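You operate a simulated robot arm through the tools that you are given. There is no shell and no other tool. Be economical: measure what you need, move in short steps, check, and stop when the job is done.

Carry out the task below with a simulated robot arm. There is one attempt and no reset: what you move stays moved.

TASK
Put two of the weights from the top of the blue stand on the blue disc.
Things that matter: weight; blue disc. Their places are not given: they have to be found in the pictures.

It is judged by the outcome, as a careful person would: the job done as asked, and still so three seconds after it is handed in. It fails if anything else is knocked over, pushed out of place, dropped, spilled or broken.

THE ROBOT
A 7-joint arm with a two-finger parallel gripper, fixed in place. Base frame: the origin is at the foot of the arm, x ahead of it, y to its left, z up; the work surface is at about z = 820. Lengths are in mm, angles in degrees, forces in N, time in s.
With the tool pointing down near the work surface it reaches from about 300 to 700 mm from the base axis. Its first joint turns from -66.0 to 66.0 degrees. Payload 1.57 kg.
Tool frame: the origin (TCP) lies between the finger pads and is the grasp point; the fingertips stand 30 mm ahead of it; z points along the fingers, y is the line along which they close. The gripper opens to 110 mm. The fingers are 24 mm wide and 12 mm thick; the gripper's body (48 by 112 mm) begins 78 mm behind the TCP.
Orientation is told as [roll, pitch, yaw] about the base's x, y, z axes, in that order, counted from this pose: with the fingers straight down and closing along the base's y, the tool's x points along the base's -x, its y along +y and its z along -z.

THE INTERFACE
- The arm moves only by the tool move_arm. Its argument "plan" is a list that holds one entry, the list of rows, each a list of 7 numbers: the shift along the base's x, y, z in m, then the turn, a rotation vector about the base's x, y, z in degrees, then the opening, from 0 (shut) to 1 (fully open). In form: [[[x, y, z, rx, ry, rz, fingers], ...]]. A call has 1 to 8 rows; each row is the pose to reach, as a shift and turn from the pose commanded when the call began. A row lasts 0.2 s, in which the tool goes at most 50 mm and 8.6 degrees; a call with a longer step from one row to the next is refused whole, and so is a gripper value outside its range. A pose out of reach is approached as far as the arm can. The call stops where the force on the tool passes 40 N (or 10 N more than at its start, if that is more) or the arm is blocked; 0.2 s more then pass. The fingers move at their own pace (about 108 mm/s each) and stop on an object; they squeeze with about 29 N. The grip force told is the motor's: it shows also when the fingers shut on nothing. Time passes only in rows, and 0.2 s behind the last, so rows that repeat a pose let the fingers close. It gives the time, the measured TCP pose, the force on the tool (base axes), the opening and the grip force at its end, in the units of the frame above (readings bear some noise).
- Cameras (640 x 400 px; columns grow to the right, rows downward): "scene" is fixed at [151.7, -390.1, 1389.1]; the picture's right is [0.86, -0.51, 0.00], its down [-0.36, -0.61, -0.71] and it looks along [0.36, 0.61, -0.71] (base axes); focal length 367 px, centre (320, 200). "wrist" rides on the gripper at [-36, 0, -80] in the tool frame; the picture's right is [0.00, -1.00, 0.00], its down [0.97, 0.00, -0.24] and it looks along [0.24, 0.00, 0.97] (tool axes); focal length 218 px, centre (320, 200).
- snapshot(camera): a new picture of that camera. No time passes.
- locate(camera, pixels): for up to 12 pixels [column, row] of the newest picture of that camera ("zoom" is the newest enlarged one), the place [x, y, z] in the base frame of the surface seen there, good to about 2 mm. No time passes.
- inspect(camera, box): a new picture of the part [left, top, right, bottom] of that camera's present view, enlarged. No time passes.
- job_done(): hands the job in; it is judged then, once.

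Work in short steps. Measure before you move; look again where a grasp or a placing could have gone wrong, and mend it. You have 60 turns and 24 pictures in all, the two below and enlarged ones among them. Open the gripper and draw the arm clear of the work before you hand the job in, unless the task says otherwise; then end with one line.

The tools are called after "Request:" as a command line: name --argument value ..., lists and objects as JSON in quotes. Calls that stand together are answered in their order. move_arm: Moves the arm, as the interface text tells. Its arguments: {"type":"object","properties":{"plan":{"type":"array"}},"required":["plan"]} The other tools are called the same way: snapshot (camera) takes a picture; locate (camera, pixels) gives the place of the surface under pixels of a picture; inspect (camera, box) takes an enlarged picture of a part of a camera's view; job_done () hands the job in.

At the start:

```text
time_s: 0.0
ee_pos: [434.9, -78.9, 1065.4]
orientation: [0.0, 0.1, 0.0]
force: [-0.5, 0.5, 0.3]
opening: 109.9
gripper_force: 0.0
```

scene: 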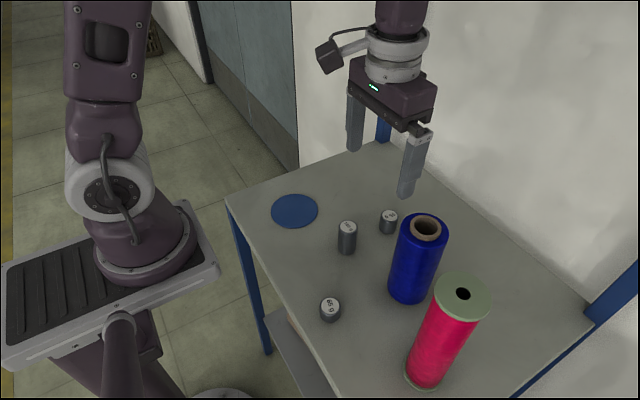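
wrist: 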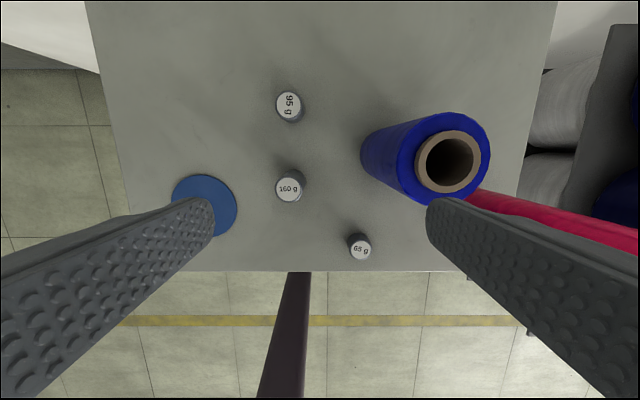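

The pictures show three weights (95 g, 160 g, 65 g) and the blue disc, all on the blue-legged stand. I'll measure them first.

Request:
locate --camera "scene" --pixels '[[347, 227], [347, 250], [389, 215], [387, 231], [330, 303], [330, 318], [294, 211], [272, 211], [317, 211], [294, 195], [294, 228], [424, 226]]'

Request:
locate --camera "wrist" --pixels '[[289, 107], [289, 188], [360, 248], [205, 190], [174, 195], [237, 205], [200, 175], [340, 60], [300, 265]]'

Request:
inspect --camera "scene" --box '[240, 160, 480, 340]'

```text
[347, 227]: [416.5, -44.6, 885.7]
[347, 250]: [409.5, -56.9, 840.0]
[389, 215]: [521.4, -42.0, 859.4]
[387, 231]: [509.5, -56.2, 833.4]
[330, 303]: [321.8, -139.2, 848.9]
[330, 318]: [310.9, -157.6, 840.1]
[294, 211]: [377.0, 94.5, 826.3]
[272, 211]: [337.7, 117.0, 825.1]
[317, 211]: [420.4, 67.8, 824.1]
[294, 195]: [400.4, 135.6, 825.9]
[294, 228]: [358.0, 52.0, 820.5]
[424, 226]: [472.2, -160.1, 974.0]
```

```text
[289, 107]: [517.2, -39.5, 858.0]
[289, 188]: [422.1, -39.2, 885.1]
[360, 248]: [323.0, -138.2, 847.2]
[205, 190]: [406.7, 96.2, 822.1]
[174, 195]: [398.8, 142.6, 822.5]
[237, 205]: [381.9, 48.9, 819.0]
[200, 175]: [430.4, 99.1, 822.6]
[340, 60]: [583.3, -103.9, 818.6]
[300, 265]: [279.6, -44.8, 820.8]
```

```text
2.22 times, centred on (360, 250) of scene
```

zoom: 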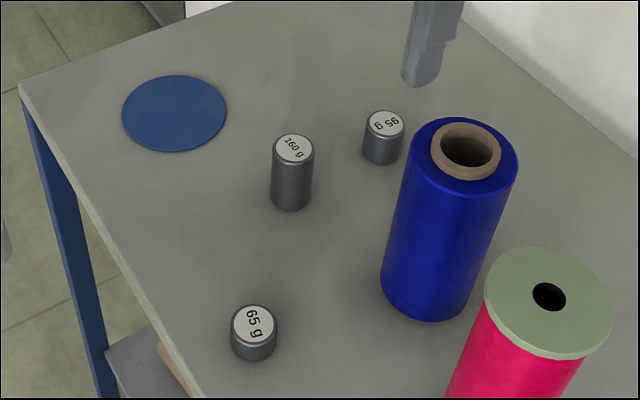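

Request:
locate --camera "zoom" --pixels '[[293, 149], [275, 149], [313, 149], [385, 123], [367, 123], [403, 123], [174, 113], [124, 113], [225, 113], [174, 77], [174, 149], [466, 150]]'

```text
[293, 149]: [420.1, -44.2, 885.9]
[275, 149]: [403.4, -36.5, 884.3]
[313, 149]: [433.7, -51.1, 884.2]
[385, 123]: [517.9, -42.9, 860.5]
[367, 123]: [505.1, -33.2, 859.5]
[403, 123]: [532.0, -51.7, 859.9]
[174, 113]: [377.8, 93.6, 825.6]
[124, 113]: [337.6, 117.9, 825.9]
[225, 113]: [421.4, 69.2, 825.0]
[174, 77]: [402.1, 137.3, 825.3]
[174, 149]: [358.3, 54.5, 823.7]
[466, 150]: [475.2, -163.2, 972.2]
```

The 160 g weight is centred near (419, -43) with its top at 885, the 95 g near (518, -42) with its top at 859, and the disc near (380, 95). I'll move above the 160 g weight and start down.

Request:
move_arm --plan '[[[-0.008, 0.018, 0, 0, 0, 0, 0.75], [-0.016, 0.036, -0.02, 0, 0, 0, 0.7], [-0.016, 0.036, -0.06, 0, 0, 0, 0.7], [-0.016, 0.036, -0.1, 0, 0, 0, 0.7], [-0.016, 0.036, -0.12, 0, 0, 0, 0.7], [-0.016, 0.036, -0.12, 0, 0, 0, 0.7]]]'

Request:
snapshot --camera "wrist"

```text
time_s: 1.4
ee_pos: [417.4, -41.2, 943.6]
orientation: [0.0, 0.0, -0.1]
force: [0.0, -0.8, -0.1]
opening: 77.0
gripper_force: 0.0
```

```text
20 pictures are left
```

wrist: 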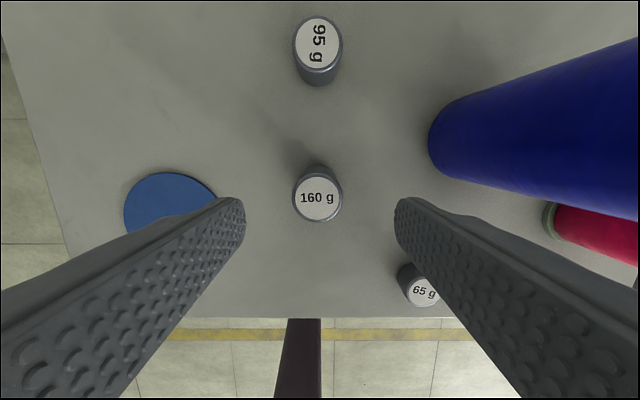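

The weight is centred between the fingers at (318, 198). I'll descend to z≈860 and close.

Request:
move_arm --plan '[[[0.001, -0.001, -0.03, 0, 0, 0, 0.7], [0.001, -0.001, -0.06, 0, 0, 0, 0.7], [0.001, -0.001, -0.084, 0, 0, 0, 0.7], [0.001, -0.001, -0.084, 0, 0, 0, 0.7], [0.001, -0.001, -0.084, 0, 0, 0, 0.2], [0.001, -0.001, -0.084, 0, 0, 0, 0.2], [0.001, -0.001, -0.084, 0, 0, 0, 0.2]]]'

```text
time_s: 3.0
ee_pos: [422.8, -43.0, 862.7]
orientation: [0.0, -0.1, 0.0]
force: [0.4, 0.2, 0.2]
opening: 33.9
gripper_force: 28.1
```

It is gripped at a 34 mm opening. I'll lift it a little and check the reading.

Request:
move_arm --plan '[[[0, 0, 0.02, 0, 0, 0, 0.2], [0, 0, 0.05, 0, 0, 0, 0.2], [0, 0, 0.05, 0, 0, 0, 0.2]]]'

Request:
snapshot --camera "scene"

```text
time_s: 3.8
ee_pos: [420.1, -42.8, 913.8]
orientation: [0.0, -0.1, 0.0]
force: [-0.5, -0.4, 0.2]
opening: 34.1
gripper_force: 28.9
```

```text
19 pictures are left
```

scene: 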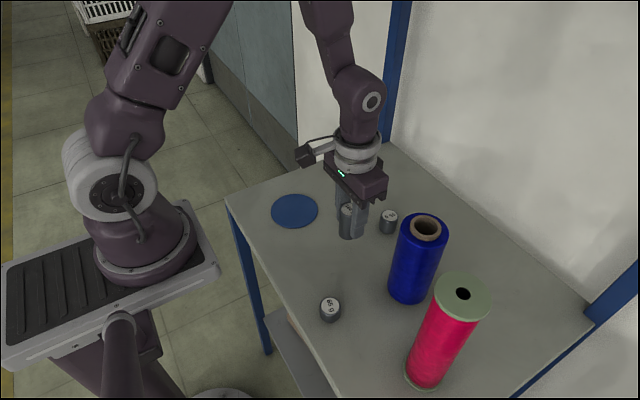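

The weight is lifted. I'll carry it over to the disc's near side (x≈358, y≈95), holding height.

Request:
move_arm --plan '[[[-0.015, 0.034, 0, 0, 0, 0, 0.2], [-0.031, 0.069, 0, 0, 0, 0, 0.2], [-0.046, 0.104, 0, 0, 0, 0, 0.2], [-0.062, 0.138, 0, 0, 0, 0, 0.2], [-0.062, 0.138, -0.02, 0, 0, 0, 0.2], [-0.062, 0.138, -0.038, 0, 0, 0, 0.2], [-0.062, 0.138, -0.038, 0, 0, 0, 0.2]]]'

Request:
inspect --camera "scene" --box '[220, 130, 420, 260]'

Request:
snapshot --camera "wrist"

```text
time_s: 5.4
ee_pos: [358.6, 93.7, 873.7]
orientation: [0.1, 0.0, 0.0]
force: [-0.5, -0.1, -1.3]
opening: 34.2
gripper_force: 29.4
```

```text
3.08 times, centred on (320, 195) of scene
```

zoom: 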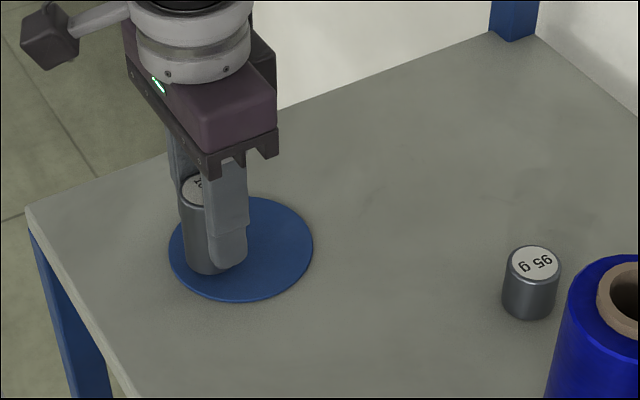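

```text
17 pictures are left
```

wrist: 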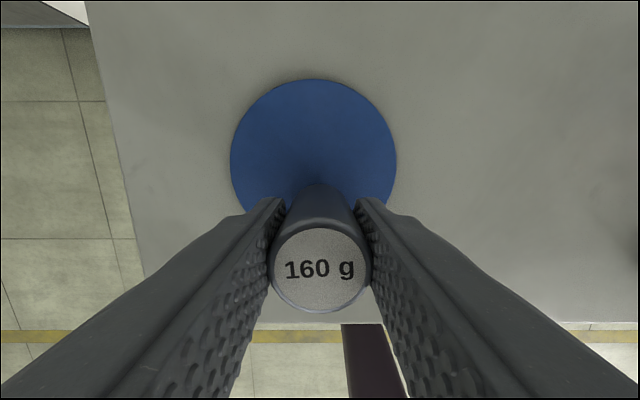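

The weight is above the disc's near half. I'll check the disc edges before lowering.

Request:
locate --camera "wrist" --pixels '[[313, 81], [233, 160], [395, 160], [320, 270], [255, 110], [375, 110]]'

```text
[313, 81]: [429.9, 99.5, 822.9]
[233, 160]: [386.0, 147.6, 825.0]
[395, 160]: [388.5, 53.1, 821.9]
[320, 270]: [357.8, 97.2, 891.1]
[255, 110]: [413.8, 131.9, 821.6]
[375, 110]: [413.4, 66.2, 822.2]
```

Disc centre is about (382, 99). I'll nudge +2 in x and +3 in y, then lower gently.

Request:
move_arm --plan '[[[0.002, 0.003, 0, 0, 0, 0, 0.2], [0.002, 0.003, -0.003, 0, 0, 0, 0.2], [0.002, 0.003, -0.005, 0, 0, 0, 0.2], [0.002, 0.003, -0.006, 0, 0, 0, 0.2], [0.002, 0.003, -0.006, 0, 0, 0, 0.2]]]'

```text
time_s: 6.6
ee_pos: [360.9, 99.1, 868.3]
orientation: [0.0, -0.1, 0.1]
force: [0.6, 2.4, 10.6]
opening: 33.6
gripper_force: 29.1
```

The 10.6 N upward force shows it has touched the disc. I'll open the fingers modestly and rise straight up.

Request:
move_arm --plan '[[[0, 0, 0, 0, 0, 0, 0.35], [0, 0, 0, 0, 0, 0, 0.6], [0, 0, 0, 0, 0, 0, 0.6], [0, 0, 0.03, 0, 0, 0, 0.6], [0, 0, 0.07, 0, 0, 0, 0.6], [0, 0, 0.11, 0, 0, 0, 0.6]]]'

Request:
snapshot --camera "wrist"

```text
time_s: 8.0
ee_pos: [359.7, 97.2, 975.9]
orientation: [0.0, -0.1, -0.1]
force: [0.3, 0.1, 0.2]
opening: 65.7
gripper_force: 0.0
```

```text
16 pictures are left
```

wrist: 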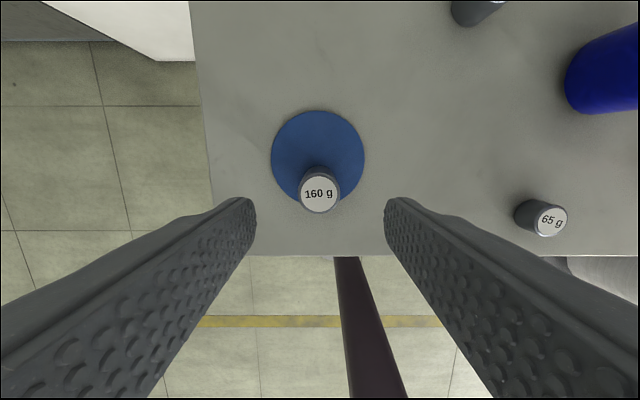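

The 160 g weight stands on the disc. Next I'll move above the 95 g weight at (518, -42).

Request:
move_arm --plan '[[[0.032, -0.028, 0, 0, 0, 0, 0.65], [0.064, -0.056, 0, 0, 0, 0, 0.65], [0.096, -0.084, 0, 0, 0, 0, 0.65], [0.128, -0.112, 0, 0, 0, 0, 0.65], [0.158, -0.14, 0, 0, 0, 0, 0.65], [0.158, -0.14, -0.03, 0, 0, 0, 0.65], [0.158, -0.14, -0.055, 0, 0, 0, 0.65], [0.158, -0.14, -0.055, 0, 0, 0, 0.65]]]'

Request:
snapshot --camera "wrist"

```text
time_s: 9.8
ee_pos: [519.0, -42.4, 922.7]
orientation: [0.0, 0.0, 0.1]
force: [0.1, 0.0, -0.2]
opening: 71.5
gripper_force: 0.1
```

```text
15 pictures are left
```

wrist: 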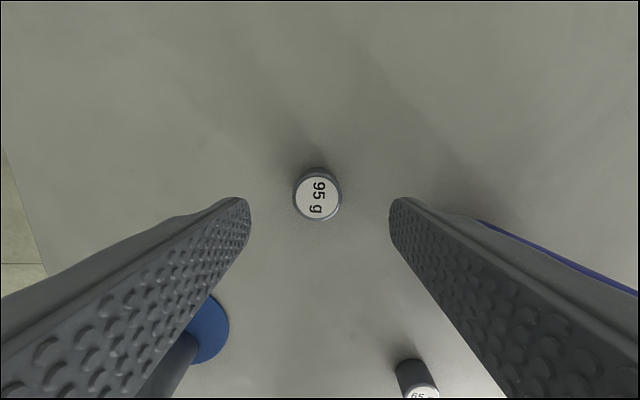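

It is centred at (318, 197). I'll descend to z≈856 and close.

Request:
move_arm --plan '[[[-0.001, 0, -0.025, 0, 0, 0, 0.65], [-0.001, 0, -0.05, 0, 0, 0, 0.65], [-0.001, 0, -0.065, 0, 0, 0, 0.65], [-0.001, 0, -0.065, 0, 0, 0, 0.65], [-0.001, 0, -0.065, 0, 0, 0, 0.2], [-0.001, 0, -0.065, 0, 0, 0, 0.2], [-0.001, 0, -0.065, 0, 0, 0, 0.2]]]'

```text
time_s: 11.4
ee_pos: [518.3, -41.7, 857.5]
orientation: [0.0, 0.0, 0.0]
force: [0.3, 0.3, 0.4]
opening: 33.8
gripper_force: 28.6
```

It is gripped at 33.8 mm. I'll lift 70 mm and carry it to (404, 99) over the disc's far half.

Request:
move_arm --plan '[[[0, 0, 0.035, 0, 0, 0, 0.2], [0, 0, 0.07, 0, 0, 0, 0.2], [-0.028, 0.035, 0.07, 0, 0, 0, 0.2], [-0.056, 0.07, 0.07, 0, 0, 0, 0.2], [-0.084, 0.105, 0.07, 0, 0, 0, 0.2], [-0.114, 0.141, 0.07, 0, 0, 0, 0.2], [-0.114, 0.141, 0.07, 0, 0, 0, 0.2]]]'

Request:
snapshot --camera "wrist"

Request:
inspect --camera "scene" --box '[220, 130, 420, 260]'

```text
time_s: 13.0
ee_pos: [401.9, 96.6, 927.9]
orientation: [0.0, 0.0, 0.0]
force: [0.4, -0.6, -0.6]
opening: 33.4
gripper_force: 28.4
```

```text
14 pictures are left
```

wrist: 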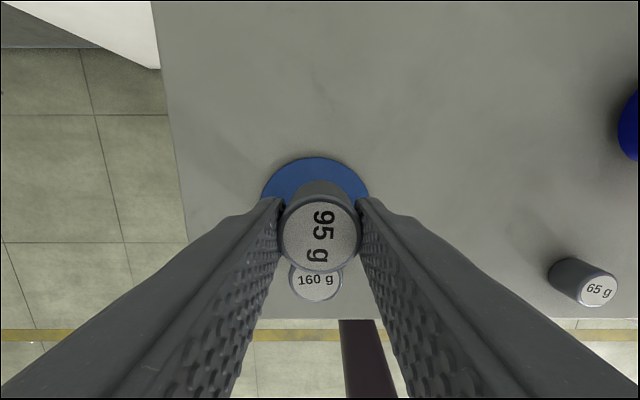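

```text
3.08 times, centred on (320, 195) of scene
```

zoom: 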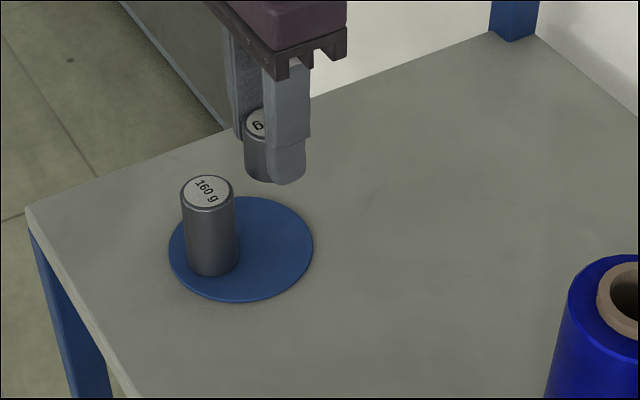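

Both are in position; I'll measure the standing weight and the held one to confirm the gap.

Request:
locate --camera "wrist" --pixels '[[316, 282], [320, 235], [320, 269]]'

Request:
locate --camera "zoom" --pixels '[[207, 191], [183, 191], [230, 191]]'

```text
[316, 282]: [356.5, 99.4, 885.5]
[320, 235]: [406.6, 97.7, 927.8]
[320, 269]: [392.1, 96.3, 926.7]
```

```text
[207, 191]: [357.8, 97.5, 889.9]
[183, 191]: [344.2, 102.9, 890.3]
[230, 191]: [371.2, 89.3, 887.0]
```

The gap is about 10 mm or more, so I'll lower in steps, slowly at the end.

Request:
move_arm --plan '[[[0, 0, -0.025, 0, 0, 0, 0.2], [0, 0, -0.045, 0, 0, 0, 0.2], [0, 0, -0.058, 0, 0, 0, 0.2], [0, 0, -0.061, 0, 0, 0, 0.2], [0, 0, -0.064, 0, 0, 0, 0.2], [0, 0, -0.0655, 0, 0, 0, 0.2], [0, 0, -0.0655, 0, 0, 0, 0.2]]]'

```text
time_s: 14.6
ee_pos: [403.1, 98.0, 863.1]
orientation: [-0.1, 0.0, 0.1]
force: [-0.1, -0.1, -1.3]
opening: 33.8
gripper_force: 29.1
```

There is no contact yet, so I'll lower in 1 mm steps.

Request:
move_arm --plan '[[[0, 0, -0.001, 0, 0, 0, 0.2], [0, 0, -0.002, 0, 0, 0, 0.2], [0, 0, -0.002, 0, 0, 0, 0.2]]]'

```text
time_s: 15.4
ee_pos: [404.0, 98.6, 861.3]
orientation: [0.1, -0.1, -0.1]
force: [-0.9, -3.6, 8.2]
opening: 33.8
gripper_force: 29.4
```

Contact shows at 8 N. I'll release and rise straight up.

Request:
move_arm --plan '[[[0, 0, 0, 0, 0, 0, 0.35], [0, 0, 0, 0, 0, 0, 0.6], [0, 0, 0, 0, 0, 0, 0.6], [0, 0, 0.03, 0, 0, 0, 0.6], [0, 0, 0.07, 0, 0, 0, 0.6], [0, 0, 0.11, 0, 0, 0, 0.6], [0, 0, 0.15, 0, 0, 0, 0.6], [0.04, -0.02, 0.16, 0, 0, 0, 0.6]]]'

Request:
snapshot --camera "scene"

Request:
snapshot --camera "wrist"

```text
time_s: 17.2
ee_pos: [444.3, 76.2, 1021.1]
orientation: [0.0, 0.0, 0.0]
force: [0.3, 1.0, 0.0]
opening: 65.9
gripper_force: 0.0
```

```text
12 pictures are left
```

scene: 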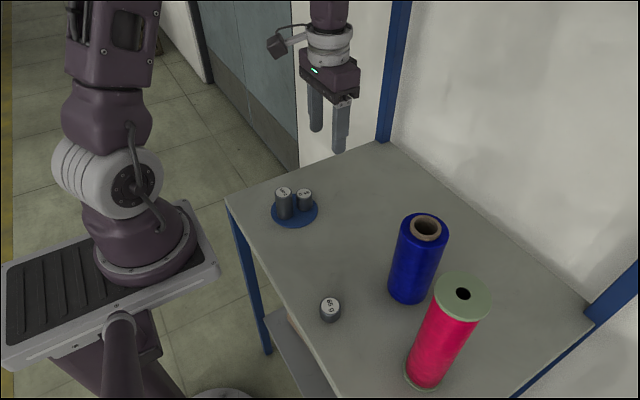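

```text
11 pictures are left
```

wrist: 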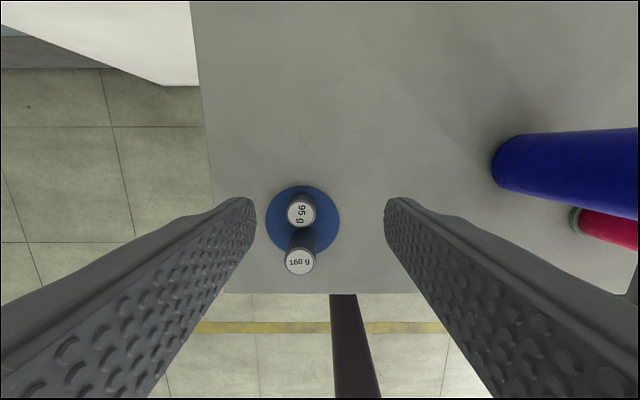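

Both weights stand upright within the disc, nothing else has moved, and the arm is clear with the gripper open. I'm handing in.

Request:
job_done

```text
The job is handed in.
```

The 160 g and 95 g weights are standing upright on the blue disc, the other objects were not disturbed, and the job is handed in.
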